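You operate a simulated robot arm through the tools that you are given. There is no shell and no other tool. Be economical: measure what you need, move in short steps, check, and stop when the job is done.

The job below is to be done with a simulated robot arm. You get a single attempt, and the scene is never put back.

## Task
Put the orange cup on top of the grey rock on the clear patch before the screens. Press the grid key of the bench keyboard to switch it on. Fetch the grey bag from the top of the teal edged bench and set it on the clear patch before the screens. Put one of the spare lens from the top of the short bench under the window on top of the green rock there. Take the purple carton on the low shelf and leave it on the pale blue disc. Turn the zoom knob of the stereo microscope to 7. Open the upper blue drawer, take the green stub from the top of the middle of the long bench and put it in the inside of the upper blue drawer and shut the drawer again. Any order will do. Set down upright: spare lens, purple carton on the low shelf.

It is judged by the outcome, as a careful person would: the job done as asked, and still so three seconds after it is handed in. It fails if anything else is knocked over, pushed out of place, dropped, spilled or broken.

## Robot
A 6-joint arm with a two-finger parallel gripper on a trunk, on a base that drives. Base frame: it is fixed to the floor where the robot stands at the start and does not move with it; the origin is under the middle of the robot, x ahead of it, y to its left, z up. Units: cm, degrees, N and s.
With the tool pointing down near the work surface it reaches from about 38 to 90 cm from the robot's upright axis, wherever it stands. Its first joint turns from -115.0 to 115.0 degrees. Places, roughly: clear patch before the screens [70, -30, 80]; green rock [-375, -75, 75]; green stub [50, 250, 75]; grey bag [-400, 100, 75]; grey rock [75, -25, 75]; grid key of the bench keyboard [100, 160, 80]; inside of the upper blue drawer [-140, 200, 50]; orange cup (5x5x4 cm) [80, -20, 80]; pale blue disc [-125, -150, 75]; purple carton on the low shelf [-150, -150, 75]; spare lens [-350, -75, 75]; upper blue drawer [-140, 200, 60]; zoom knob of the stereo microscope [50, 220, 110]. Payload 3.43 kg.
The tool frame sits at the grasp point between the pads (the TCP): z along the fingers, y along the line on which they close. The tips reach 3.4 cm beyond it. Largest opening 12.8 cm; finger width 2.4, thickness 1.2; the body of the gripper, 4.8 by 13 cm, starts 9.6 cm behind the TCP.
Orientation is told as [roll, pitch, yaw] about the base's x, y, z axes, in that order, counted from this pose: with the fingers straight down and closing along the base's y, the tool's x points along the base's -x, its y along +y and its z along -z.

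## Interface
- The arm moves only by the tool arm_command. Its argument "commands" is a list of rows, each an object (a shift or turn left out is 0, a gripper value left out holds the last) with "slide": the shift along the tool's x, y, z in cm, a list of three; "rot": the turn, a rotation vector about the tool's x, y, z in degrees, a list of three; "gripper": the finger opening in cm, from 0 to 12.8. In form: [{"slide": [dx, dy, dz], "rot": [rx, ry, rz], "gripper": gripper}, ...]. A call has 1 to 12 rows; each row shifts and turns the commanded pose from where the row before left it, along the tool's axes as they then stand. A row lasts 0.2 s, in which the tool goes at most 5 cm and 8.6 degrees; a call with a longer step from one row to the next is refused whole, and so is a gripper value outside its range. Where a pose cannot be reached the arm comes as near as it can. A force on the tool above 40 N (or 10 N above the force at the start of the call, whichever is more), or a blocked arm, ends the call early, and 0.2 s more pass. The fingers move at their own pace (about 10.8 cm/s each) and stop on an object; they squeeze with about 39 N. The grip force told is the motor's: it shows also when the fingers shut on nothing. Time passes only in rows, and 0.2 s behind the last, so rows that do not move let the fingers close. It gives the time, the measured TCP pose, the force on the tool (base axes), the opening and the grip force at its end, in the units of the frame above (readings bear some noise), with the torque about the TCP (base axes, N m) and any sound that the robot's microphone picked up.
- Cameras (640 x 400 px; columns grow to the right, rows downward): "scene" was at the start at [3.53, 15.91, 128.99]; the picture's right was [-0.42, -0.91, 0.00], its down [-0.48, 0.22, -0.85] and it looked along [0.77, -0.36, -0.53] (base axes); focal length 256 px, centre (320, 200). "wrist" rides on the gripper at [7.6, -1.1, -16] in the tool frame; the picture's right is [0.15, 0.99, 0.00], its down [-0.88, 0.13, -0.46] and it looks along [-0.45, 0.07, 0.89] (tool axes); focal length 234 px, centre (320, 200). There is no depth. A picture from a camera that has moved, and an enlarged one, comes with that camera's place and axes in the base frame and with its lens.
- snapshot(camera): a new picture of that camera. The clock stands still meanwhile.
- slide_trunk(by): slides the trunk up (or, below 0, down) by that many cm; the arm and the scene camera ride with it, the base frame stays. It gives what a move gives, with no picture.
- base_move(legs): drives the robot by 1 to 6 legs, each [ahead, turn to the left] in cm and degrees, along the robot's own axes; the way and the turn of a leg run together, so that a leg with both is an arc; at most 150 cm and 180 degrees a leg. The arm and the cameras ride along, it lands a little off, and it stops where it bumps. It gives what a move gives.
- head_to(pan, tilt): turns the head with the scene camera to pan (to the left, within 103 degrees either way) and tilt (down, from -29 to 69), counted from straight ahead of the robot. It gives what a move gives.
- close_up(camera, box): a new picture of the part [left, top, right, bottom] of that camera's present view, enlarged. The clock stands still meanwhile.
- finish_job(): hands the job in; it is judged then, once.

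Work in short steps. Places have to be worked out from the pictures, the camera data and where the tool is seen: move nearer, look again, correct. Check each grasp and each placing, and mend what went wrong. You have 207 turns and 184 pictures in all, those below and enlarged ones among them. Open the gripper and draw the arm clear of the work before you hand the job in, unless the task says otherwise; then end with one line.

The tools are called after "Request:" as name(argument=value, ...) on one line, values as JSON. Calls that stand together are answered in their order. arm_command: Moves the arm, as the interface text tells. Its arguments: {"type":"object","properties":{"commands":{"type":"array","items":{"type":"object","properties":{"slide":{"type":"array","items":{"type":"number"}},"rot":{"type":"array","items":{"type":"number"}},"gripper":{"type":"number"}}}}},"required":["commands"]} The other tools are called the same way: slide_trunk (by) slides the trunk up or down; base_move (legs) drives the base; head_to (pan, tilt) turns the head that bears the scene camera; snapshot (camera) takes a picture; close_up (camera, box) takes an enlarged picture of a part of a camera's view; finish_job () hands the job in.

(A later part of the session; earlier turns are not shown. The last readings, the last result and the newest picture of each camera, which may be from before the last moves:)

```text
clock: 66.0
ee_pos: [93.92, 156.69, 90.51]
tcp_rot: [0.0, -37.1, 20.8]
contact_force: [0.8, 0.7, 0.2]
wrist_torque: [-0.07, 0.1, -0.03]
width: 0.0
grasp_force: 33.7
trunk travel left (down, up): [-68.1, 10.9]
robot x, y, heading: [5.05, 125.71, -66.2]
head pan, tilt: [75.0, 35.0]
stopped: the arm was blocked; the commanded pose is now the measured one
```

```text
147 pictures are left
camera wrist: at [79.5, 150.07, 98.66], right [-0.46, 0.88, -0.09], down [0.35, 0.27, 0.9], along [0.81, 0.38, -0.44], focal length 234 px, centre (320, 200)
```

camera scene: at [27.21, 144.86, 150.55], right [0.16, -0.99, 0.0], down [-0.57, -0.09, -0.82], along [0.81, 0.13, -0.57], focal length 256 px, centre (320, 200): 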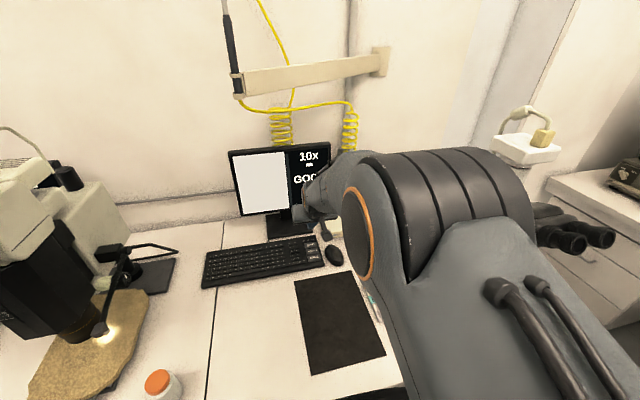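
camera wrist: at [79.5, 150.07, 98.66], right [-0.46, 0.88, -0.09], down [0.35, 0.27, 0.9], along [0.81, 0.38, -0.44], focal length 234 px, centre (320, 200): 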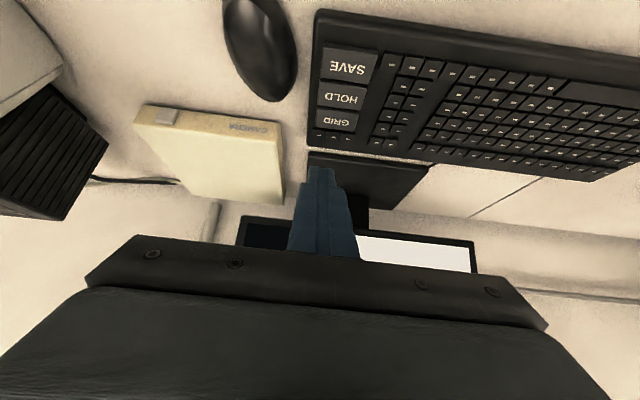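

The arm reports being blocked; I look at what it touches before going on.

Request:
snapshot(camera="scene")

Request:
head_to(pan=75, tilt=65)

Request:
snapshot(camera="scene")

```text
146 pictures are left
camera scene: at [22.37, 139.94, 143.58], right [0.15, -0.99, -0.01], down [-0.53, -0.07, -0.84], along [0.83, 0.14, -0.54], focal length 256 px, centre (320, 200)
```

scene: 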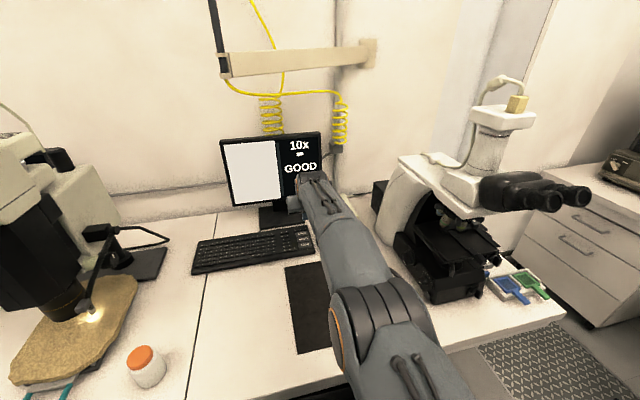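

```text
clock: 66.9
ee_pos: [92.27, 156.33, 90.4]
tcp_rot: [0.1, -37.2, 20.9]
contact_force: [0.4, 0.0, 0.7]
wrist_torque: [0.0, 0.01, -0.01]
width: 0.0
grasp_force: 32.4
trunk travel left (down, up): [-68.1, 10.9]
robot x, y, heading: [4.9, 125.32, -65.9]
head pan, tilt: [75.0, 65.0]
```

```text
145 pictures are left
camera scene: at [18.11, 138.86, 139.91], right [0.16, -0.99, -0.02], down [-0.87, -0.13, -0.47], along [0.47, 0.09, -0.88], focal length 256 px, centre (320, 200)
```

scene: 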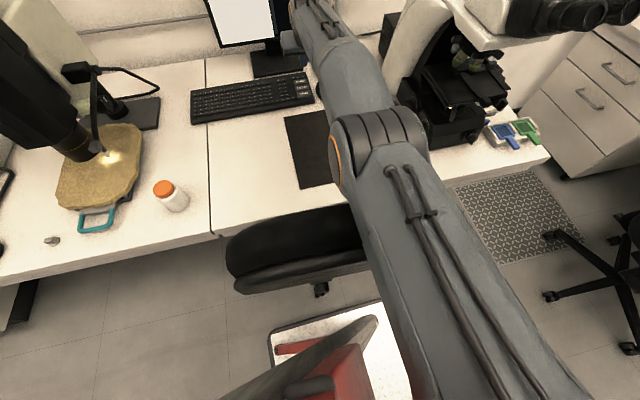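

The upper arm seems to have come down onto the chair back. I raise the trunk again at once.

Request:
slide_trunk(by=8.9)

Request:
snapshot(camera="scene")

```text
clock: 68.0
ee_pos: [87.15, 154.09, 85.97]
tcp_rot: [0.9, -22.9, 20.6]
contact_force: [5.0, 0.9, -8.3]
wrist_torque: [0.06, 0.04, 0.04]
width: 0.0
grasp_force: 32.5
trunk travel left (down, up): [-76.8, 2.2]
robot x, y, heading: [5.04, 125.35, -66.2]
head pan, tilt: [75.0, 65.0]
heard: click
stopped: the arm was blocked; the commanded pose is now the measured one
```

```text
144 pictures are left
camera scene: at [19.12, 141.85, 147.76], right [0.15, -0.99, -0.01], down [-0.88, -0.13, -0.46], along [0.45, 0.08, -0.89], focal length 256 px, centre (320, 200)
```

scene: 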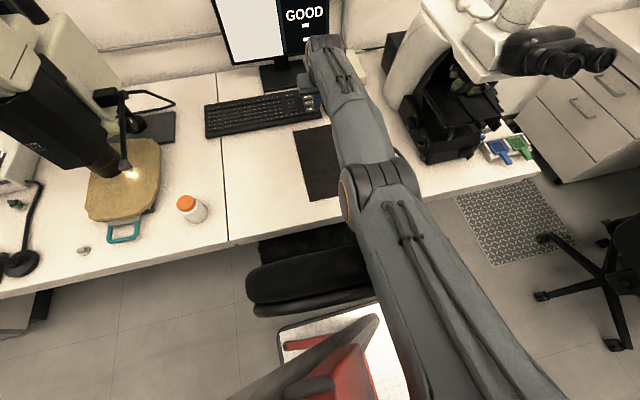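

A click was heard and the tool dropped; I check with the wrist camera where the tip is.

Request:
snapshot(camera="wrist")

Request:
close_up(camera="scene", box=[190, 0, 350, 140])

```text
143 pictures are left
camera wrist: at [75.17, 148.25, 97.68], right [-0.48, 0.88, -0.04], down [0.55, 0.34, 0.76], along [0.68, 0.34, -0.64], focal length 234 px, centre (320, 200)
```

wrist: 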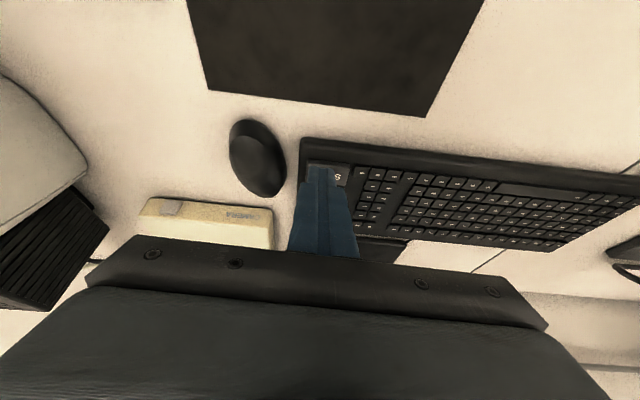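

```text
2.86 times, centred on (270, 70) of scene
camera zoom: at [19.12, 141.85, 147.76], right [0.15, -0.99, -0.01], down [-0.88, -0.13, -0.46], along [0.45, 0.08, -0.89], focal length 731 px, centre (463, 571)
```

zoom: 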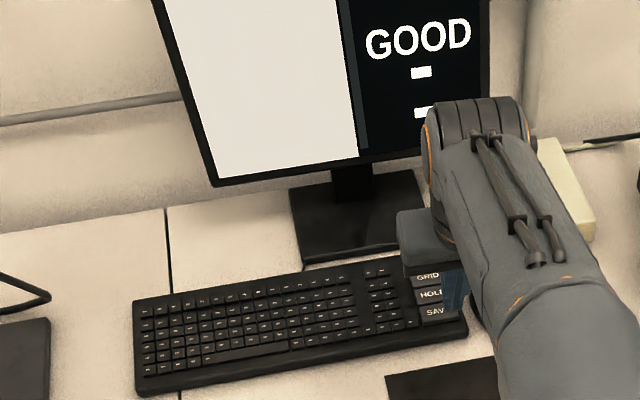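

The tip rests on SAVE. I lift straight up.

Request:
arm_command(commands=[{"slide": [-0.8, 0, -1.84]}, {"slide": [-1.2, 0, -2.76]}, {"slide": [-1.2, 0, -2.76]}])

Request:
snapshot(camera="wrist")

Request:
snapshot(camera="scene")

```text
clock: 68.5
ee_pos: [101.39, 160.47, 93.87]
tcp_rot: [-0.1, -33.5, 21.2]
contact_force: [2.5, 1.2, 5.8]
wrist_torque: [-0.24, 0.56, 0.0]
width: 0.0
grasp_force: 32.9
out of reach, approached as far as the arm can: row 1, 2
trunk travel left (down, up): [-76.8, 2.2]
robot x, y, heading: [4.96, 125.38, -65.9]
head pan, tilt: [75.0, 65.0]
stopped in row 2: the arm was blocked; the commanded pose is now the measured one
```

```text
141 pictures are left
camera wrist: at [87.67, 154.03, 102.9], right [-0.47, 0.88, -0.08], down [0.4, 0.3, 0.87], along [0.79, 0.37, -0.49], focal length 234 px, centre (320, 200)
```

wrist: 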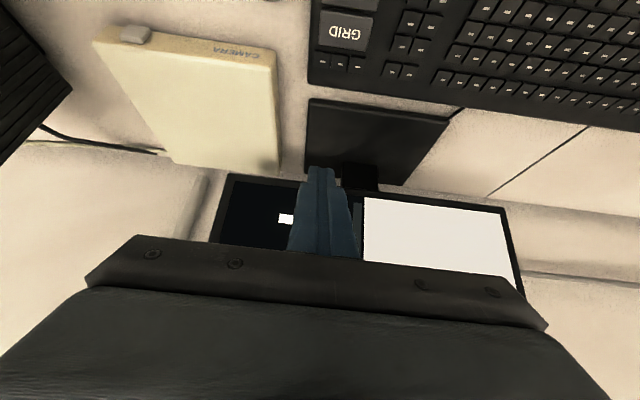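

```text
140 pictures are left
camera scene: at [29.93, 146.86, 145.79], right [0.16, -0.99, 0.01], down [-0.91, -0.15, -0.39], along [0.38, 0.05, -0.92], focal length 256 px, centre (320, 200)
```

scene: 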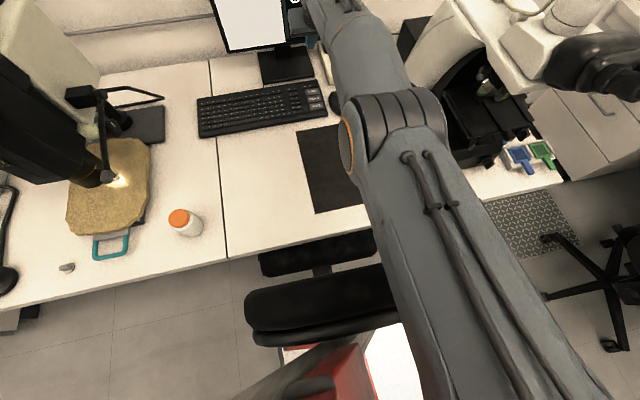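

The robot itself is leaning with the arm so far out. I retract the tool inward and up promptly.

Request:
arm_command(commands=[{"slide": [1.9, 0, -2.5]}, {"slide": [1.9, 0, -2.5]}, {"slide": [1.9, 0, -2.5]}, {"slide": [1.9, 0, -2.5]}])

Request:
snapshot(camera="scene")

```text
clock: 68.9
ee_pos: [99.63, 158.5, 120.87]
tcp_rot: [-0.9, -57.3, 21.2]
contact_force: [-0.4, -0.2, -5.6]
wrist_torque: [0.23, -0.59, 0.04]
width: 0.0
grasp_force: 32.4
trunk travel left (down, up): [-76.8, 2.2]
robot x, y, heading: [5.13, 125.86, -66.1]
head pan, tilt: [75.0, 65.0]
stopped in row 2: the arm was blocked; the commanded pose is now the measured one
```

```text
139 pictures are left
camera scene: at [25.57, 144.9, 146.3], right [0.16, -0.99, 0.0], down [-0.9, -0.14, -0.42], along [0.41, 0.06, -0.91], focal length 256 px, centre (320, 200)
```

scene: 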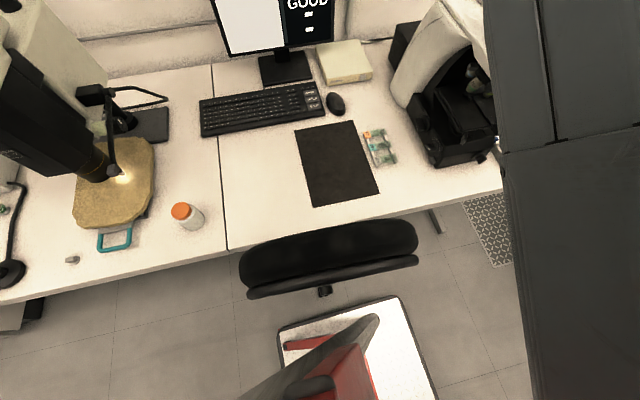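

The arm has sprung up and the lean is settling. I wait a second and look again.

Request:
arm_command(commands=[{"slide": [0, 0, 0]}, {"slide": [0, 0, 0]}, {"slide": [0, 0, 0]}, {"slide": [0, 0, 0]}, {"slide": [0, 0, 0]}])

Request:
head_to(pan=60, tilt=30)

Request:
snapshot(camera="scene")

Request:
snapshot(camera="wrist")

```text
clock: 69.8
ee_pos: [100.63, 158.69, 127.31]
tcp_rot: [-1.8, -63.9, 21.6]
contact_force: [-1.0, 0.0, -6.8]
wrist_torque: [0.25, -0.7, 0.0]
width: 0.0
grasp_force: 32.8
trunk travel left (down, up): [-76.8, 2.2]
robot x, y, heading: [4.95, 125.54, -66.2]
head pan, tilt: [75.0, 65.0]
stopped in row 4: the arm was blocked; the commanded pose is now the measured one
```

```text
clock: 70.8
ee_pos: [97.32, 157.47, 127.79]
tcp_rot: [-1.2, -62.6, 21.3]
contact_force: [0.5, 0.4, 5.1]
wrist_torque: [-0.19, 0.49, 0.0]
width: 0.0
grasp_force: 33.0
trunk travel left (down, up): [-76.8, 2.2]
robot x, y, heading: [4.91, 125.88, -66.0]
head pan, tilt: [60.0, 30.0]
```

```text
138 pictures are left
camera scene: at [28.22, 142.82, 151.09], right [-0.1, -0.99, 0.0], down [-0.5, 0.05, -0.86], along [0.86, -0.09, -0.5], focal length 256 px, centre (320, 200)
```

scene: 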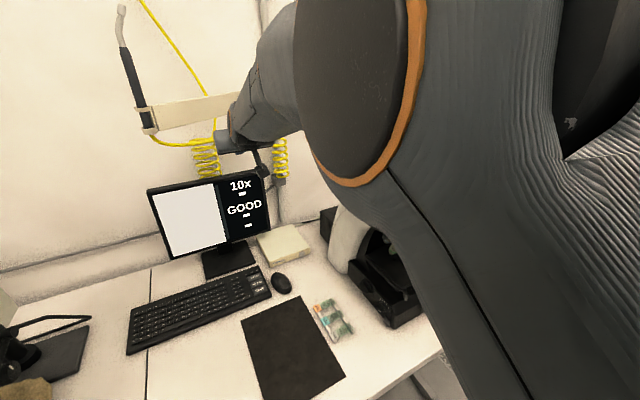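

```text
137 pictures are left
camera wrist: at [81.02, 150.29, 128.36], right [-0.41, 0.9, -0.14], down [-0.05, 0.13, 0.99], along [0.91, 0.41, -0.01], focal length 234 px, centre (320, 200)
```

wrist: 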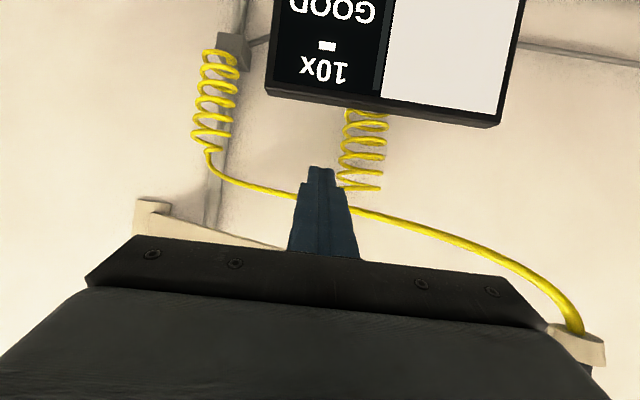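

Stable now, with the elbow up. I draw the tool back toward the robot.

Request:
arm_command(commands=[{"slide": [1.4, 0, -2.6]}, {"slide": [1.84, 0, -3.55]}, {"slide": [1.84, 0, -3.55]}, {"slide": [1.84, 0, -3.55]}, {"slide": [1.84, 0, -3.55]}])

Request:
snapshot(camera="scene")

```text
clock: 72.2
ee_pos: [84.32, 143.45, 121.41]
tcp_rot: [-18.4, -52.8, 39.6]
contact_force: [-1.5, -0.9, 1.4]
wrist_torque: [0.06, 0.14, 0.1]
width: 0.0
grasp_force: 33.5
out of reach, approached as far as the arm can: row 3, 4
trunk travel left (down, up): [-76.8, 2.2]
robot x, y, heading: [4.84, 125.34, -66.3]
head pan, tilt: [60.0, 30.0]
stopped in row 5: the arm was blocked; the commanded pose is now the measured one
```

```text
136 pictures are left
camera scene: at [26.45, 138.95, 153.85], right [-0.46, -0.89, 0.0], down [-0.21, 0.11, -0.97], along [0.87, -0.44, -0.24], focal length 256 px, centre (320, 200)
```

scene: 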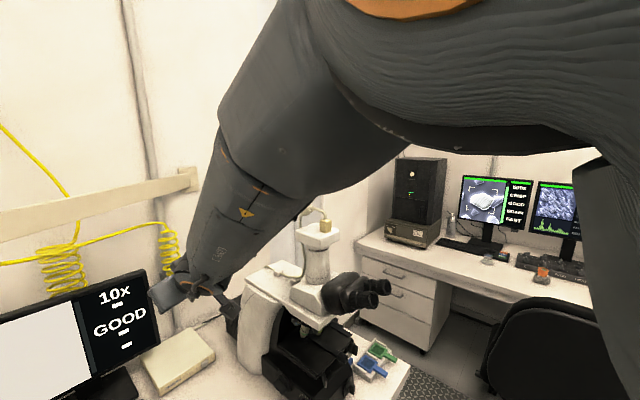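

The arm's elbow is knocking the robot's own head. I turn the head away, then bring the tool back in.

Request:
head_to(pan=-60, tilt=30)

Request:
snapshot(camera="wrist")

Request:
snapshot(camera="scene")

```text
clock: 74.2
ee_pos: [84.88, 144.08, 121.17]
tcp_rot: [-18.6, -52.8, 40.1]
contact_force: [0.3, 0.4, 0.5]
wrist_torque: [0.01, 0.02, -0.01]
width: 0.01
grasp_force: 33.4
trunk travel left (down, up): [-76.8, 2.2]
robot x, y, heading: [5.0, 125.18, -66.4]
head pan, tilt: [-60.0, 30.0]
```

```text
135 pictures are left
camera wrist: at [69.27, 136.45, 124.57], right [-0.48, 0.82, -0.31], down [0.0, 0.35, 0.94], along [0.88, 0.45, -0.16], focal length 234 px, centre (320, 200)
```

wrist: 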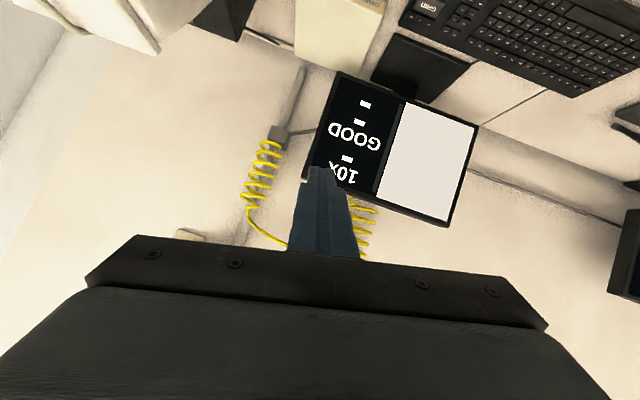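

```text
134 pictures are left
camera scene: at [26.74, 138.87, 153.2], right [-0.49, -0.87, 0.0], down [-0.26, 0.14, -0.96], along [0.83, -0.47, -0.29], focal length 256 px, centre (320, 200)
```

scene: 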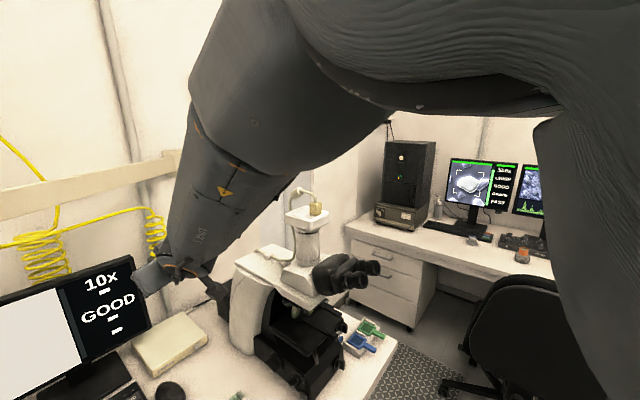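

The head can't pass the upper arm; I turn it the other way, and swing the arm back clockwise in steps.

Request:
head_to(pan=100, tilt=30)

Request:
arm_command(commands=[{"slide": [0, -3, 0]}, {"slide": [0, -4, 0]}, {"slide": [0, -4, -1]}])

Request:
snapshot(camera="scene")

Request:
snapshot(camera="wrist")

```text
clock: 76.7
ee_pos: [84.87, 144.48, 120.61]
tcp_rot: [-18.3, -52.3, 39.9]
contact_force: [-0.4, -0.6, -0.3]
wrist_torque: [0.0, 0.01, 0.01]
width: 0.0
grasp_force: 33.2
trunk travel left (down, up): [-76.8, 2.2]
robot x, y, heading: [4.73, 125.32, -66.0]
head pan, tilt: [100.0, 30.0]
```

```text
clock: 77.5
ee_pos: [88.62, 135.57, 124.25]
tcp_rot: [-18.7, -52.8, 41.0]
contact_force: [-0.1, 0.0, 0.0]
wrist_torque: [-0.02, 0.01, -0.03]
width: 0.0
grasp_force: 33.5
trunk travel left (down, up): [-76.8, 2.2]
robot x, y, heading: [5.0, 125.5, -66.1]
head pan, tilt: [100.0, 30.0]
```

```text
133 pictures are left
camera scene: at [26.12, 148.54, 151.12], right [0.56, -0.83, 0.0], down [-0.42, -0.28, -0.87], along [0.72, 0.48, -0.5], focal length 256 px, centre (320, 200)
```

scene: 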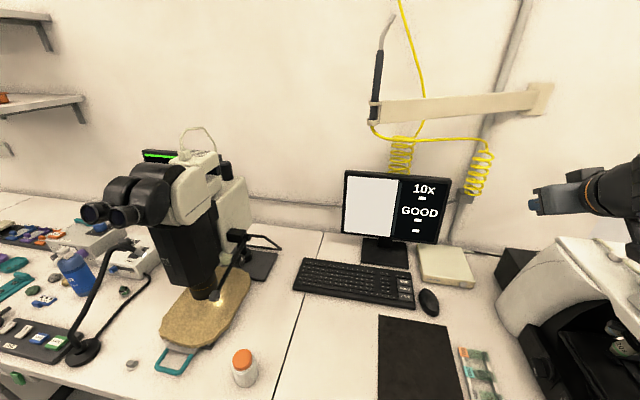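

```text
132 pictures are left
camera wrist: at [73.02, 127.56, 127.46], right [-0.49, 0.82, -0.31], down [-0.01, 0.35, 0.94], along [0.87, 0.46, -0.16], focal length 234 px, centre (320, 200)
```

wrist: 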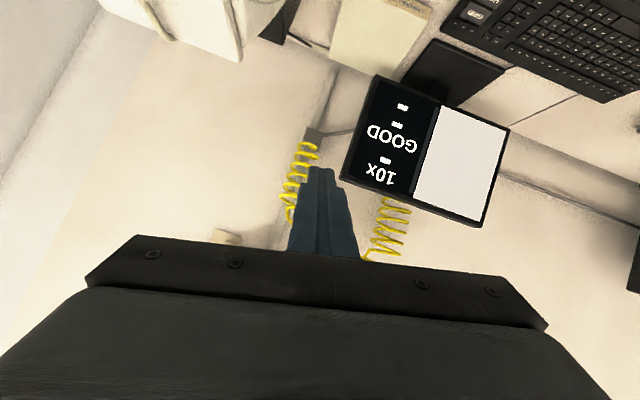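

The tool is free. I bring it upright again in place (roll first, then pitch).

Request:
arm_command(commands=[{"rot": [-6.2, 0, 0]}, {"rot": [-6.2, 0, 0]}, {"rot": [-6.2, 0, 0]}, {"rot": [0, 8, 0]}, {"rot": [0, 8, 0]}, {"rot": [0, 8, 0]}])

```text
clock: 78.9
ee_pos: [88.59, 135.36, 123.94]
tcp_rot: [0.1, -28.7, 40.9]
contact_force: [0.0, -0.8, -0.2]
wrist_torque: [-0.02, 0.01, -0.01]
width: 0.01
grasp_force: 32.8
trunk travel left (down, up): [-76.8, 2.2]
robot x, y, heading: [4.9, 125.25, -66.2]
head pan, tilt: [100.0, 30.0]
```

Now fully upright, then pull back radially.

Request:
arm_command(commands=[{"rot": [0, 7.2, 0]}, {"rot": [0, 7.2, 0]}, {"rot": [0, 7.2, 0]}, {"rot": [0, 7.1, 0]}, {"slide": [3.7, 2.5, 0]}, {"slide": [3.7, 2.5, 0]}, {"slide": [3.7, 2.5, 0]}, {"slide": [3.7, 2.5, 0]}])

Request:
snapshot(camera="scene")

```text
clock: 80.7
ee_pos: [66.9, 132.91, 122.94]
tcp_rot: [0.0, 0.0, 40.9]
contact_force: [-0.1, -1.1, -0.5]
wrist_torque: [-0.01, 0.01, -0.01]
width: 0.0
grasp_force: 32.4
out of reach, approached as far as the arm can: row 3, 4
trunk travel left (down, up): [-76.8, 2.2]
robot x, y, heading: [4.67, 125.32, -66.1]
head pan, tilt: [100.0, 30.0]
```

```text
131 pictures are left
camera scene: at [26.15, 148.5, 151.12], right [0.56, -0.83, 0.0], down [-0.42, -0.28, -0.87], along [0.72, 0.48, -0.5], focal length 256 px, centre (320, 200)
```

scene: 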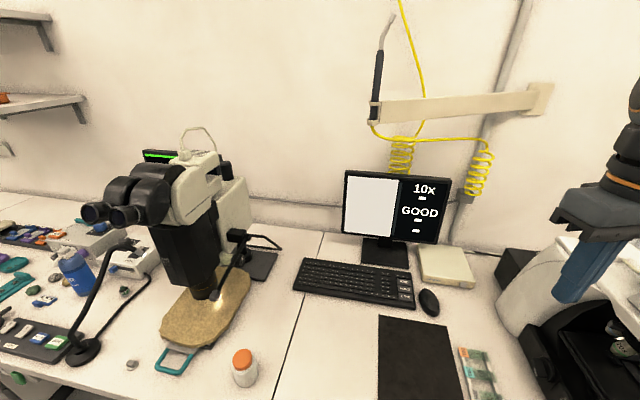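

I swing the arm back to the front of the robot, keeping clear of the eyepieces, so I can re-approach with the bench on the arm's right side (away from the head).

Request:
arm_command(commands=[{"slide": [2.9, -3.97, 0], "rot": [0, 0, 4.5]}, {"slide": [2.9, -3.97, 0], "rot": [0, 0, 4.5]}, {"slide": [2.9, -3.97, 0], "rot": [0, 0, 4.5]}, {"slide": [2.9, -3.97, 0], "rot": [0, 0, 4.5]}, {"slide": [2.9, -3.97, 0], "rot": [0, 0, 4.5]}, {"slide": [2.9, -3.97, 0], "rot": [0, 0, 4.5]}, {"slide": [2.9, -3.97, 0], "rot": [0, 0, 4.5]}, {"slide": [2.9, -3.97, 0], "rot": [0, 0, 4.5]}, {"slide": [2.9, -3.97, 0], "rot": [0, 0, 4.5]}, {"slide": [2.9, -3.97, 0], "rot": [0, 0, 4.5]}])

Request:
arm_command(commands=[{"slide": [2.9, -3.97, 0], "rot": [0, 0, 4.5]}, {"slide": [2.9, -3.97, 0], "rot": [0, 0, 4.5]}, {"slide": [2.9, -3.97, 0], "rot": [0, 0, 4.5]}, {"slide": [2.9, -3.97, 0], "rot": [0, 0, 4.5]}, {"slide": [2.9, -3.97, 0], "rot": [0, 0, 4.5]}, {"slide": [2.9, -3.97, 0], "rot": [0, 0, 4.5]}, {"slide": [2.9, -3.97, 0], "rot": [0, 0, 4.5]}, {"slide": [2.9, -3.97, 0], "rot": [0, 0, 4.5]}, {"slide": [2.9, -3.97, 0], "rot": [0, 0, 4.5]}, {"slide": [2.9, -3.97, 0], "rot": [0, 0, 4.5]}])

Request:
head_to(pan=80, tilt=50)

Request:
snapshot(camera="scene")

```text
clock: 81.9
ee_pos: [65.12, 109.0, 122.81]
tcp_rot: [0.7, -0.6, 18.0]
contact_force: [-1.1, 3.2, 0.7]
wrist_torque: [0.05, 0.02, -0.02]
width: 0.01
grasp_force: 32.6
trunk travel left (down, up): [-76.8, 2.2]
robot x, y, heading: [4.95, 125.54, -66.0]
head pan, tilt: [100.0, 30.0]
stopped in row 6: the force on the tool passed its limit at 68 N (the readings are from after the stop); the commanded pose is now the measured one
```

```text
clock: 82.2
ee_pos: [65.18, 108.95, 122.78]
tcp_rot: [1.5, -1.0, 17.2]
contact_force: [2.6, 10.1, 1.0]
wrist_torque: [0.32, -0.1, -0.04]
width: 0.0
grasp_force: 32.4
trunk travel left (down, up): [-76.8, 2.2]
robot x, y, heading: [4.88, 125.58, -65.7]
head pan, tilt: [100.0, 30.0]
stopped in row 1: the force on the tool passed its limit at 70 N (the readings are from after the stop); the commanded pose is now the measured one
```

```text
clock: 83.1
ee_pos: [65.2, 108.94, 122.94]
tcp_rot: [1.5, -1.1, 17.1]
contact_force: [9.0, 31.5, 2.2]
wrist_torque: [1.07, -0.26, -0.1]
width: 0.01
grasp_force: 33.3
trunk travel left (down, up): [-76.8, 2.2]
robot x, y, heading: [4.85, 125.53, -65.7]
head pan, tilt: [80.0, 50.0]
```

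```text
130 pictures are left
camera scene: at [25.99, 145.69, 148.15], right [0.25, -0.97, 0.0], down [-0.74, -0.19, -0.64], along [0.62, 0.16, -0.77], focal length 256 px, centre (320, 200)
```

scene: 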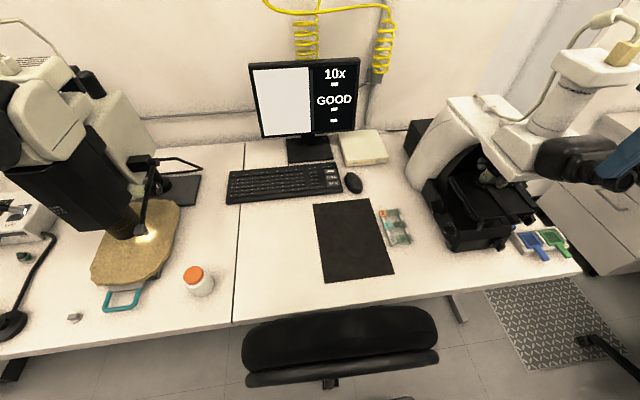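

I touched the microscope's eyepieces. I back off at once in the opposite direction.

Request:
arm_command(commands=[{"slide": [0.5, 1.5, 0]}, {"slide": [1, 3, 0]}, {"slide": [2, 3, 0]}])

Request:
head_to(pan=60, tilt=40)

Request:
snapshot(camera="scene")

```text
clock: 83.9
ee_pos: [59.73, 114.77, 122.92]
tcp_rot: [1.3, -1.1, 17.2]
contact_force: [1.2, -0.8, -0.1]
wrist_torque: [-0.01, 0.04, -0.01]
width: 0.0
grasp_force: 33.2
trunk travel left (down, up): [-76.8, 2.2]
robot x, y, heading: [5.2, 125.53, -65.8]
head pan, tilt: [80.0, 50.0]
```

```text
clock: 84.7
ee_pos: [59.71, 114.66, 122.84]
tcp_rot: [1.5, -1.1, 17.1]
contact_force: [-0.5, -0.5, -0.4]
wrist_torque: [0.0, 0.0, -0.01]
width: 0.0
grasp_force: 33.2
trunk travel left (down, up): [-76.8, 2.2]
robot x, y, heading: [5.4, 125.43, -65.9]
head pan, tilt: [60.0, 40.0]
```

```text
129 pictures are left
camera scene: at [26.96, 142.7, 149.59], right [-0.1, -0.99, 0.0], down [-0.64, 0.06, -0.77], along [0.76, -0.08, -0.64], focal length 256 px, centre (320, 200)
```

scene: 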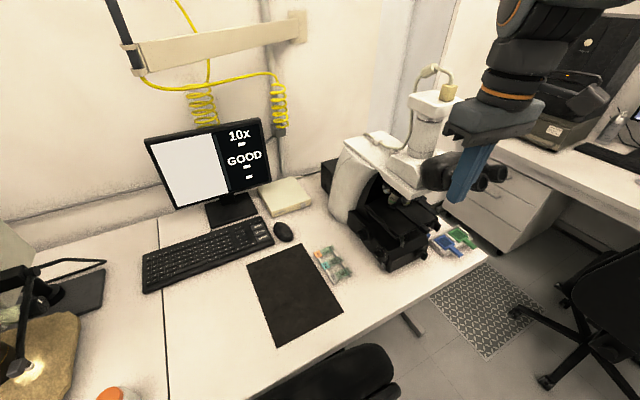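

The microscope looks unmoved. I draw in to 47 cm radius first, then sweep back to the front.

Request:
arm_command(commands=[{"slide": [3.5, 1.9, 0], "rot": [1.3, 1.1, 0]}, {"slide": [3.5, 1.9, 0]}, {"slide": [2.46, -4.12, 0], "rot": [0, 0, 5.8]}, {"slide": [2.46, -4.12, 0], "rot": [0, 0, 5.8]}, {"slide": [2.46, -4.12, 0], "rot": [0, 0, 5.8]}, {"slide": [2.46, -4.12, 0], "rot": [0, 0, 5.8]}])

Request:
snapshot(camera="scene")

```text
clock: 86.1
ee_pos: [44.77, 98.57, 122.89]
tcp_rot: [0.0, 0.1, -6.2]
contact_force: [0.0, 1.0, -0.3]
wrist_torque: [-0.05, 0.04, 0.02]
width: 0.0
grasp_force: 33.6
trunk travel left (down, up): [-76.8, 2.2]
robot x, y, heading: [5.04, 125.56, -65.6]
head pan, tilt: [60.0, 40.0]
```

```text
128 pictures are left
camera scene: at [26.98, 142.72, 149.59], right [-0.1, -0.99, 0.0], down [-0.64, 0.06, -0.77], along [0.76, -0.08, -0.64], focal length 256 px, centre (320, 200)
```

scene: 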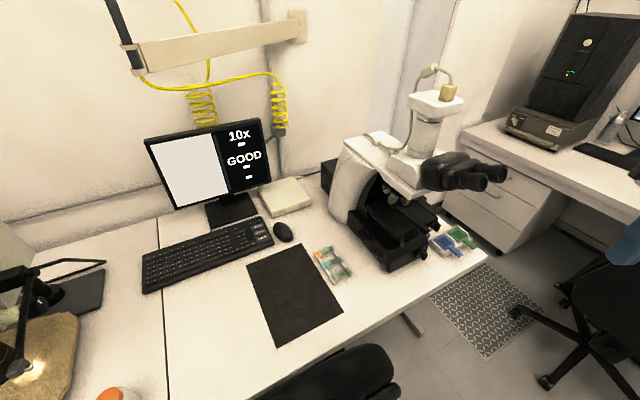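

Clear. I finish the sweep, then drive away from the chair and turn round so the bench is on my right.

Request:
arm_command(commands=[{"slide": [2.46, -4.12, 0], "rot": [0, 0, 5.8]}, {"slide": [2.46, -4.12, 0], "rot": [0, 0, 5.8]}, {"slide": [2.46, -4.12, 0], "rot": [0, 0, 5.8]}, {"slide": [2.46, -4.12, 0], "rot": [0, 0, 5.8]}, {"slide": [2.46, -4.12, 0], "rot": [0, 0, 5.8]}, {"slide": [2.46, -4.12, 0], "rot": [0, 0, 5.8]}, {"slide": [2.46, -4.12, 0], "rot": [0, 0, 5.8]}, {"slide": [2.46, -4.12, 0], "rot": [0, 0, 5.8]}])

Request:
base_move(legs=[[35, 0], [0, -100], [0, -94]])

Request:
head_to(pan=-40, tilt=40)

Request:
snapshot(camera="scene")

```text
clock: 87.9
ee_pos: [13.19, 78.17, 122.93]
tcp_rot: [0.0, 0.1, -52.6]
contact_force: [0.9, 0.6, 0.6]
wrist_torque: [-0.01, 0.03, 0.01]
width: 0.0
grasp_force: 33.0
trunk travel left (down, up): [-76.8, 2.2]
robot x, y, heading: [5.04, 125.58, -65.7]
head pan, tilt: [60.0, 40.0]
```

```text
clock: 98.3
ee_pos: [21.61, 141.84, 122.9]
tcp_rot: [0.0, 0.2, 114.6]
contact_force: [-0.3, -0.2, 0.0]
wrist_torque: [0.0, -0.01, 0.0]
width: 0.02
grasp_force: 33.2
trunk travel left (down, up): [-76.8, 2.2]
robot x, y, heading: [19.04, 94.13, 101.3]
head pan, tilt: [60.0, 40.0]
```

```text
clock: 100.0
ee_pos: [21.62, 141.88, 122.92]
tcp_rot: [-0.1, 0.1, 114.6]
contact_force: [0.6, 0.1, -0.5]
wrist_torque: [0.03, 0.01, -0.02]
width: 0.0
grasp_force: 32.8
trunk travel left (down, up): [-76.8, 2.2]
robot x, y, heading: [18.96, 93.93, 101.2]
head pan, tilt: [-40.0, 40.0]
```

```text
127 pictures are left
camera scene: at [6.37, 87.17, 149.6], right [0.88, -0.48, 0.0], down [-0.31, -0.56, -0.77], along [0.37, 0.67, -0.64], focal length 256 px, centre (320, 200)
```

scene: 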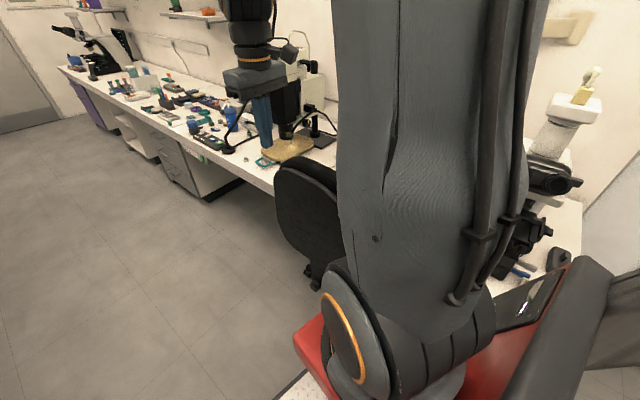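

Now I drive up alongside the chair with the bench on my right.

Request:
base_move(legs=[[15, 0], [15, 11.3]])

Request:
snapshot(camera="wrist")

```text
clock: 101.4
ee_pos: [18.81, 155.5, 122.94]
tcp_rot: [-0.1, 0.1, 114.8]
contact_force: [-0.2, 0.5, -0.5]
wrist_torque: [-0.03, 0.01, 0.02]
width: 0.01
grasp_force: 32.8
trunk travel left (down, up): [-76.8, 2.2]
robot x, y, heading: [16.36, 107.61, 101.3]
head pan, tilt: [-40.0, 40.0]
stopped in leg 1: the robot was blocked; the commanded pose is now the measured one
```

```text
126 pictures are left
camera wrist: at [22.95, 149.19, 138.83], right [-0.84, -0.55, 0.0], down [-0.49, 0.75, 0.45], along [-0.25, 0.38, -0.89], focal length 234 px, centre (320, 200)
```

wrist: 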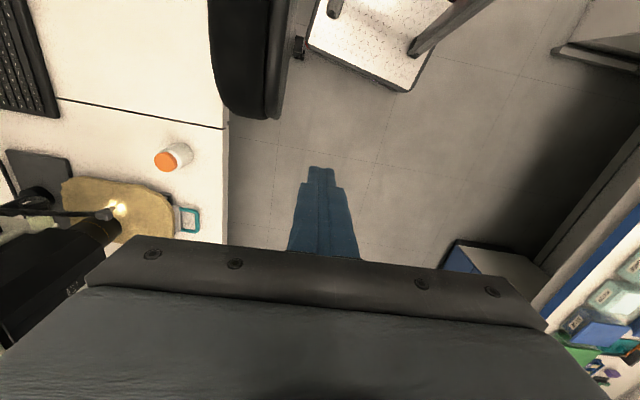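

The front-right corner just touched near the chair's castor. I back off, straighten, and go ahead parallel to the bench.

Request:
base_move(legs=[[-5, 0], [0, 11.3], [14, 0]])

Request:
snapshot(camera="wrist")

```text
clock: 104.0
ee_pos: [5.11, 162.95, 122.85]
tcp_rot: [0.0, 0.1, 126.0]
contact_force: [-0.1, -0.1, -0.4]
wrist_torque: [0.01, -0.01, 0.0]
width: 0.0
grasp_force: 33.2
trunk travel left (down, up): [-76.8, 2.2]
robot x, y, heading: [12.04, 115.32, 113.0]
head pan, tilt: [-40.0, 40.0]
```

```text
125 pictures are left
camera wrist: at [10.29, 157.59, 138.84], right [-0.71, -0.7, 0.0], down [-0.62, 0.64, 0.45], along [-0.32, 0.32, -0.89], focal length 234 px, centre (320, 200)
```

wrist: 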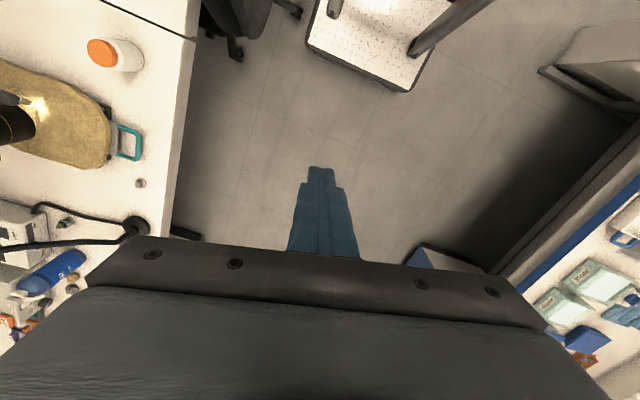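

The chair back is in the arm's line from here, and a nearly straight arm would sag onto it. I reposition to a ≈ 82, closer to the bench, where the line to the key passes between chair back and microscope.

Request:
base_move(legs=[[0, 17.4], [-20.5, 0], [0, -17.4]])

Request:
head_to(pan=-60, tilt=40)

Request:
snapshot(camera="scene")

```text
clock: 107.6
ee_pos: [18.73, 146.89, 122.92]
tcp_rot: [0.0, 0.1, 125.9]
contact_force: [0.3, 0.5, 1.0]
wrist_torque: [0.01, 0.02, 0.04]
width: 0.0
grasp_force: 32.7
trunk travel left (down, up): [-76.8, 2.2]
robot x, y, heading: [25.47, 99.25, 112.7]
head pan, tilt: [-40.0, 40.0]
```

```text
clock: 108.5
ee_pos: [18.92, 146.9, 122.96]
tcp_rot: [0.1, 0.1, 125.9]
contact_force: [0.2, -0.7, 0.2]
wrist_torque: [0.01, -0.01, -0.06]
width: 0.0
grasp_force: 32.5
trunk travel left (down, up): [-76.8, 2.2]
robot x, y, heading: [26.05, 99.24, 112.9]
head pan, tilt: [-60.0, 40.0]
```

```text
124 pictures are left
camera scene: at [17.11, 88.88, 149.6], right [0.8, -0.61, 0.0], down [-0.39, -0.51, -0.77], along [0.46, 0.61, -0.64], focal length 256 px, centre (320, 200)
```

scene: 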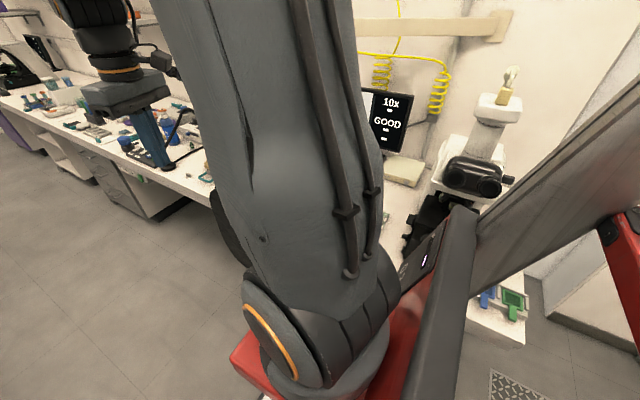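

Position is good (n≈61.6, a≈82). I swing the arm clockwise toward the key direction, high above the chair.

Request:
arm_command(commands=[{"slide": [2.51, -4.19, 0], "rot": [0, 0, 8.5]}, {"slide": [2.3, -4.31, 0], "rot": [0, 0, 8.5]}, {"slide": [2.08, -4.41, 0], "rot": [0, 0, 8.5]}, {"slide": [1.86, -4.51, 0], "rot": [0, 0, 8.5]}, {"slide": [1.64, -4.6, 0], "rot": [0, 0, 8.5]}, {"slide": [1.41, -4.67, 0], "rot": [0, 0, 8.5]}, {"slide": [1.17, -4.74, 0], "rot": [0, 0, 8.5]}, {"slide": [0.94, -4.79, 0], "rot": [0, 0, 8.5]}, {"slide": [0.7, -4.83, 0], "rot": [0, 0, 8.5]}, {"slide": [0.46, -4.8, 0], "rot": [0, 0, 8.5]}])

Request:
snapshot(camera="wrist")

Request:
snapshot(camera="scene")

```text
clock: 110.7
ee_pos: [62.48, 130.66, 123.08]
tcp_rot: [-0.1, 0.0, 40.8]
contact_force: [-0.5, 0.5, 0.0]
wrist_torque: [-0.02, 0.04, 0.04]
width: 0.01
grasp_force: 33.2
trunk travel left (down, up): [-76.8, 2.2]
robot x, y, heading: [25.5, 99.5, 112.7]
head pan, tilt: [-60.0, 40.0]
```

```text
123 pictures are left
camera wrist: at [57.31, 124.99, 138.94], right [-0.76, 0.65, 0.0], down [0.58, 0.68, 0.45], along [0.3, 0.34, -0.89], focal length 234 px, centre (320, 200)
```

wrist: 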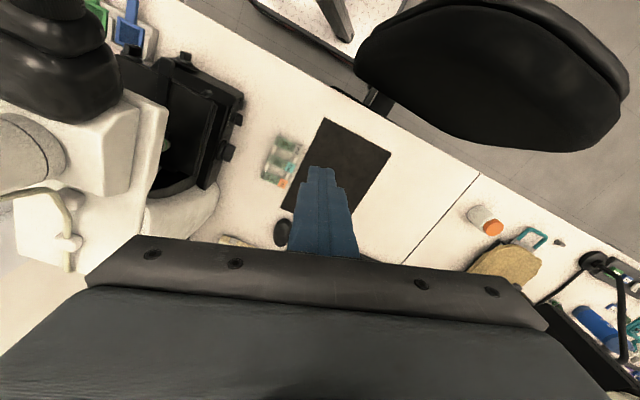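

```text
122 pictures are left
camera scene: at [17.11, 88.91, 149.6], right [0.79, -0.61, 0.0], down [-0.39, -0.51, -0.77], along [0.47, 0.61, -0.64], focal length 256 px, centre (320, 200)
```

scene: 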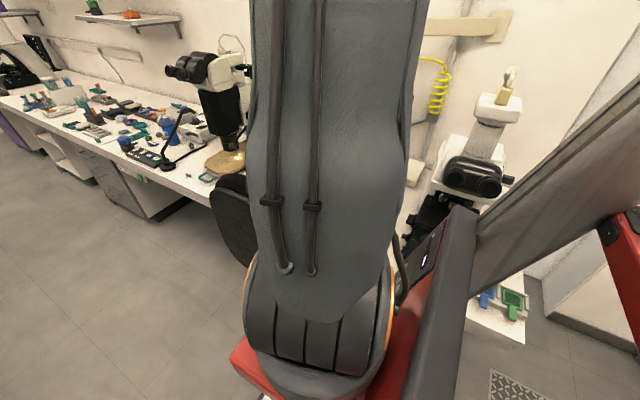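

Clear of both eyepieces and chair. I lower the trunk 15 cm here so the reach will be comfortable, then tilt the tool.

Request:
slide_trunk(by=-15)

Request:
arm_command(commands=[{"rot": [0, -7, 0]}, {"rot": [0, -7, 0]}, {"rot": [0, -7, 0]}, {"rot": [0, -7, 0]}, {"rot": [0, -7, 0]}, {"slide": [-2.39, -0.06, 4.24]}, {"slide": [-2.39, -0.06, 4.24]}, {"slide": [-2.39, -0.06, 4.24]}, {"slide": [-2.39, -0.06, 4.24]}])

Request:
snapshot(camera="wrist")

Request:
snapshot(camera="scene")

```text
clock: 112.4
ee_pos: [62.8, 130.65, 107.96]
tcp_rot: [-0.1, 0.1, 40.8]
contact_force: [-0.2, 0.1, -0.6]
wrist_torque: [0.0, 0.04, 0.01]
width: 0.0
grasp_force: 34.0
trunk travel left (down, up): [-61.8, 17.2]
robot x, y, heading: [25.99, 99.13, 112.8]
head pan, tilt: [-60.0, 40.0]
```

```text
clock: 114.4
ee_pos: [75.91, 141.91, 99.65]
tcp_rot: [-0.2, -35.0, 41.0]
contact_force: [-0.8, -0.4, 1.2]
wrist_torque: [0.04, -0.02, 0.01]
width: 0.01
grasp_force: 32.7
trunk travel left (down, up): [-61.8, 17.2]
robot x, y, heading: [25.6, 99.46, 112.7]
head pan, tilt: [-60.0, 40.0]
```

```text
121 pictures are left
camera wrist: at [64.89, 131.1, 108.25], right [-0.74, 0.67, -0.09], down [0.26, 0.4, 0.88], along [0.62, 0.63, -0.47], focal length 234 px, centre (320, 200)
```

wrist: 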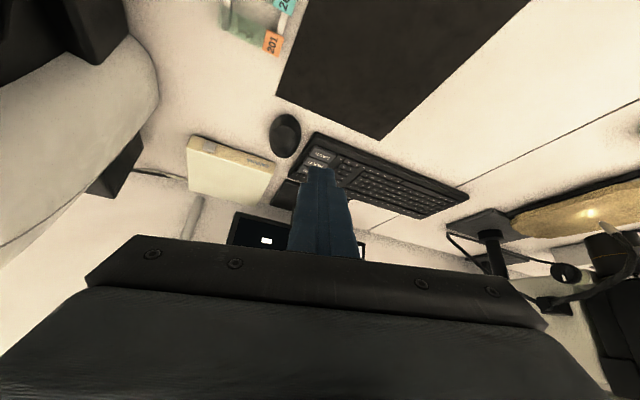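

```text
120 pictures are left
camera scene: at [15.46, 92.68, 134.59], right [0.79, -0.61, 0.0], down [-0.39, -0.51, -0.77], along [0.47, 0.61, -0.64], focal length 256 px, centre (320, 200)
```

scene: 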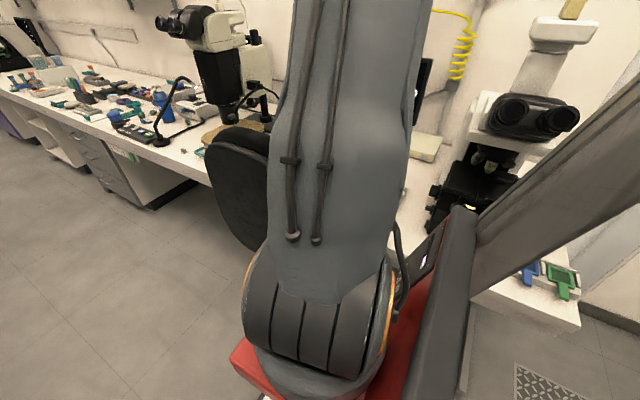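

Smooth. I continue four more steps and look for the key.

Request:
arm_command(commands=[{"slide": [-2.39, -0.06, 4.24]}, {"slide": [-2.39, -0.06, 4.24]}, {"slide": [-2.39, -0.06, 4.24]}, {"slide": [-2.39, -0.06, 4.24]}, {"slide": [-2.39, -0.06, 4.24]}])

Request:
snapshot(camera="wrist")

```text
clock: 115.6
ee_pos: [92.97, 155.77, 89.1]
tcp_rot: [-0.2, -34.9, 41.1]
contact_force: [-1.1, 1.1, -0.1]
wrist_torque: [0.01, 0.02, 0.01]
width: 0.0
grasp_force: 32.9
trunk travel left (down, up): [-61.8, 17.2]
robot x, y, heading: [25.85, 99.52, 112.9]
head pan, tilt: [-60.0, 40.0]
```

```text
119 pictures are left
camera wrist: at [81.93, 144.94, 97.8], right [-0.74, 0.67, -0.09], down [0.26, 0.4, 0.88], along [0.62, 0.63, -0.47], focal length 234 px, centre (320, 200)
```

wrist: 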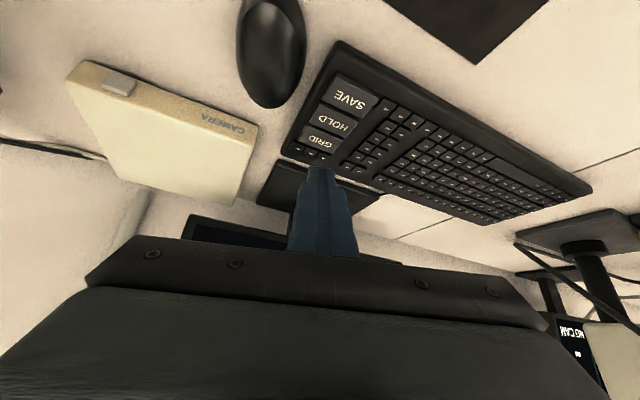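

GRID reads as (96.4,158.8). I go to 2 cm above it.

Request:
arm_command(commands=[{"slide": [-0.3, 0, 2.72]}, {"slide": [-0.3, 0, 2.71]}])

Request:
close_up(camera="wrist", box=[260, 90, 380, 190])

```text
clock: 116.2
ee_pos: [95.7, 158.25, 84.89]
tcp_rot: [-0.2, -35.0, 40.9]
contact_force: [0.0, 0.9, 1.1]
wrist_torque: [0.0, 0.04, 0.0]
width: 0.0
grasp_force: 32.8
trunk travel left (down, up): [-61.8, 17.2]
robot x, y, heading: [25.78, 99.3, 112.4]
head pan, tilt: [-60.0, 40.0]
```

```text
4.00 times, centred on (320, 140) of wrist
camera zoom: at [84.6, 147.35, 93.68], right [-0.74, 0.67, -0.09], down [0.26, 0.4, 0.88], along [0.62, 0.63, -0.47], focal length 937 px, centre (320, 440)
```

zoom: 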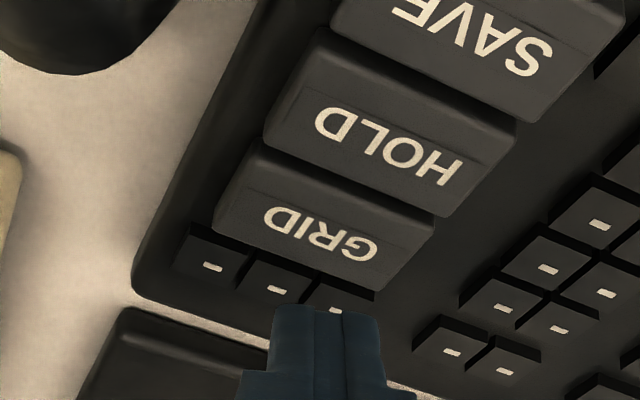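

Straight down onto GRID in small steps.

Request:
arm_command(commands=[{"slide": [0.57, 0, 0.82]}, {"slide": [0.34, 0, 0.49]}, {"slide": [0.17, 0, 0.25]}])

Request:
close_up(camera="wrist", box=[260, 90, 380, 190])

```text
clock: 117.0
ee_pos: [95.58, 158.31, 83.01]
tcp_rot: [-0.1, -35.1, 41.0]
contact_force: [-0.2, 0.2, -0.4]
wrist_torque: [-0.01, 0.02, 0.01]
width: 0.0
grasp_force: 33.4
trunk travel left (down, up): [-61.8, 17.2]
robot x, y, heading: [26.21, 99.15, 112.4]
head pan, tilt: [-60.0, 40.0]
```

```text
4.00 times, centred on (320, 140) of wrist
camera zoom: at [84.61, 147.44, 91.74], right [-0.74, 0.67, -0.09], down [0.26, 0.4, 0.88], along [0.62, 0.63, -0.47], focal length 937 px, centre (320, 440)
```

zoom: 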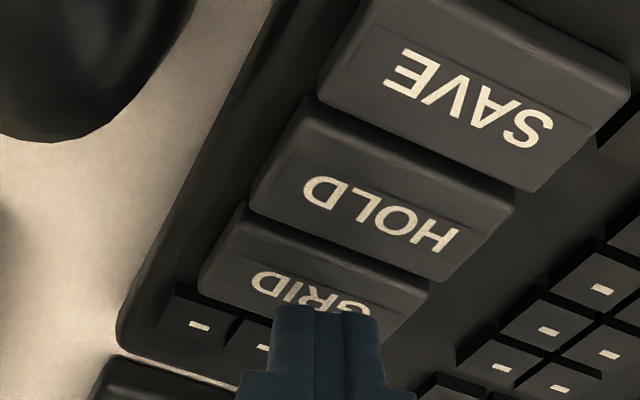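

Right over GRID, no contact yet. I press further in small steps.

Request:
arm_command(commands=[{"slide": [0.17, 0, 0.25]}, {"slide": [0.17, 0, 0.25]}])

Request:
arm_command(commands=[{"slide": [0.17, 0, 0.25]}, {"slide": [0.11, 0, 0.16]}])

Request:
close_up(camera="wrist", box=[260, 90, 380, 190])

```text
clock: 117.6
ee_pos: [95.69, 158.24, 82.4]
tcp_rot: [-0.2, -34.9, 40.9]
contact_force: [0.3, -0.6, -0.6]
wrist_torque: [0.02, -0.01, -0.01]
width: 0.0
grasp_force: 33.2
trunk travel left (down, up): [-61.8, 17.2]
robot x, y, heading: [25.69, 99.5, 112.7]
head pan, tilt: [-60.0, 40.0]
```

```text
clock: 118.2
ee_pos: [95.63, 158.38, 81.9]
tcp_rot: [-0.1, -35.1, 41.0]
contact_force: [0.1, -0.5, -0.6]
wrist_torque: [-0.01, 0.01, 0.0]
width: 0.0
grasp_force: 33.1
trunk travel left (down, up): [-61.8, 17.2]
robot x, y, heading: [25.67, 99.41, 112.6]
head pan, tilt: [-60.0, 40.0]
```

```text
4.00 times, centred on (320, 140) of wrist
camera zoom: at [84.65, 147.47, 90.63], right [-0.74, 0.67, -0.09], down [0.26, 0.4, 0.88], along [0.62, 0.63, -0.47], focal length 937 px, centre (320, 440)
```

zoom: 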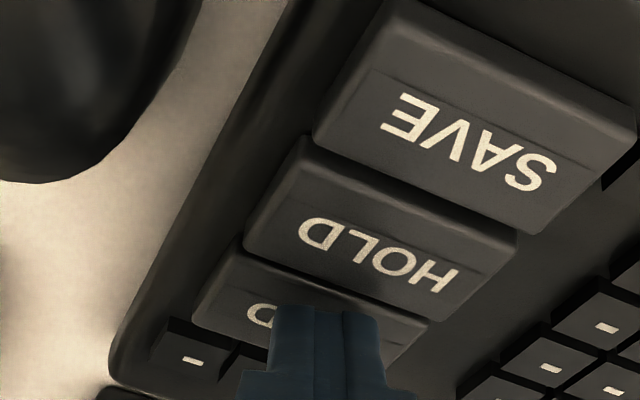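

Still just above the key; I shift a hair outward to stay centred on GRID and keep pressing.

Request:
arm_command(commands=[{"slide": [-0.33, 0, 0.23]}, {"slide": [0.17, 0, 0.25]}, {"slide": [0.11, 0, 0.16]}])

Request:
arm_command(commands=[{"slide": [0.11, 0, 0.16]}, {"slide": [0.11, 0, 0.16]}])

Request:
close_up(camera="wrist", box=[260, 90, 380, 190])

```text
clock: 119.0
ee_pos: [95.91, 158.53, 81.52]
tcp_rot: [-0.2, -35.0, 41.0]
contact_force: [-1.2, -1.4, 6.5]
wrist_torque: [-0.04, -0.01, 0.03]
width: 0.01
grasp_force: 33.4
trunk travel left (down, up): [-61.8, 17.2]
robot x, y, heading: [26.04, 99.46, 112.3]
head pan, tilt: [-60.0, 40.0]
heard: click
```

```text
clock: 119.6
ee_pos: [95.92, 158.56, 81.19]
tcp_rot: [-0.2, -35.1, 41.0]
contact_force: [-4.8, -4.0, 15.9]
wrist_torque: [-0.01, 0.06, -0.01]
width: 0.0
grasp_force: 33.1
trunk travel left (down, up): [-61.8, 17.2]
robot x, y, heading: [25.75, 99.4, 112.4]
head pan, tilt: [-60.0, 40.0]
```

```text
4.00 times, centred on (320, 140) of wrist
camera zoom: at [84.94, 147.8, 89.9], right [-0.74, 0.67, -0.09], down [0.26, 0.4, 0.88], along [0.62, 0.63, -0.47], focal length 937 px, centre (320, 440)
```

zoom: 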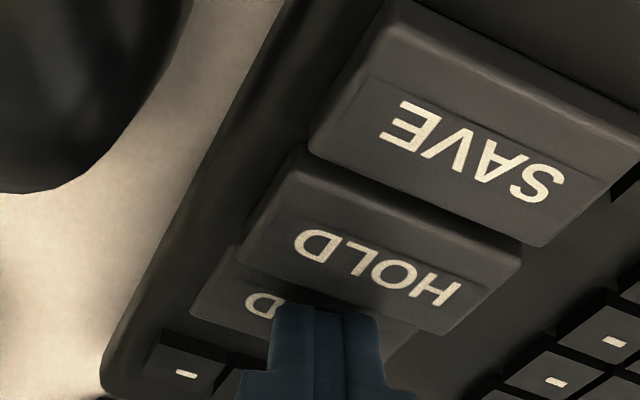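

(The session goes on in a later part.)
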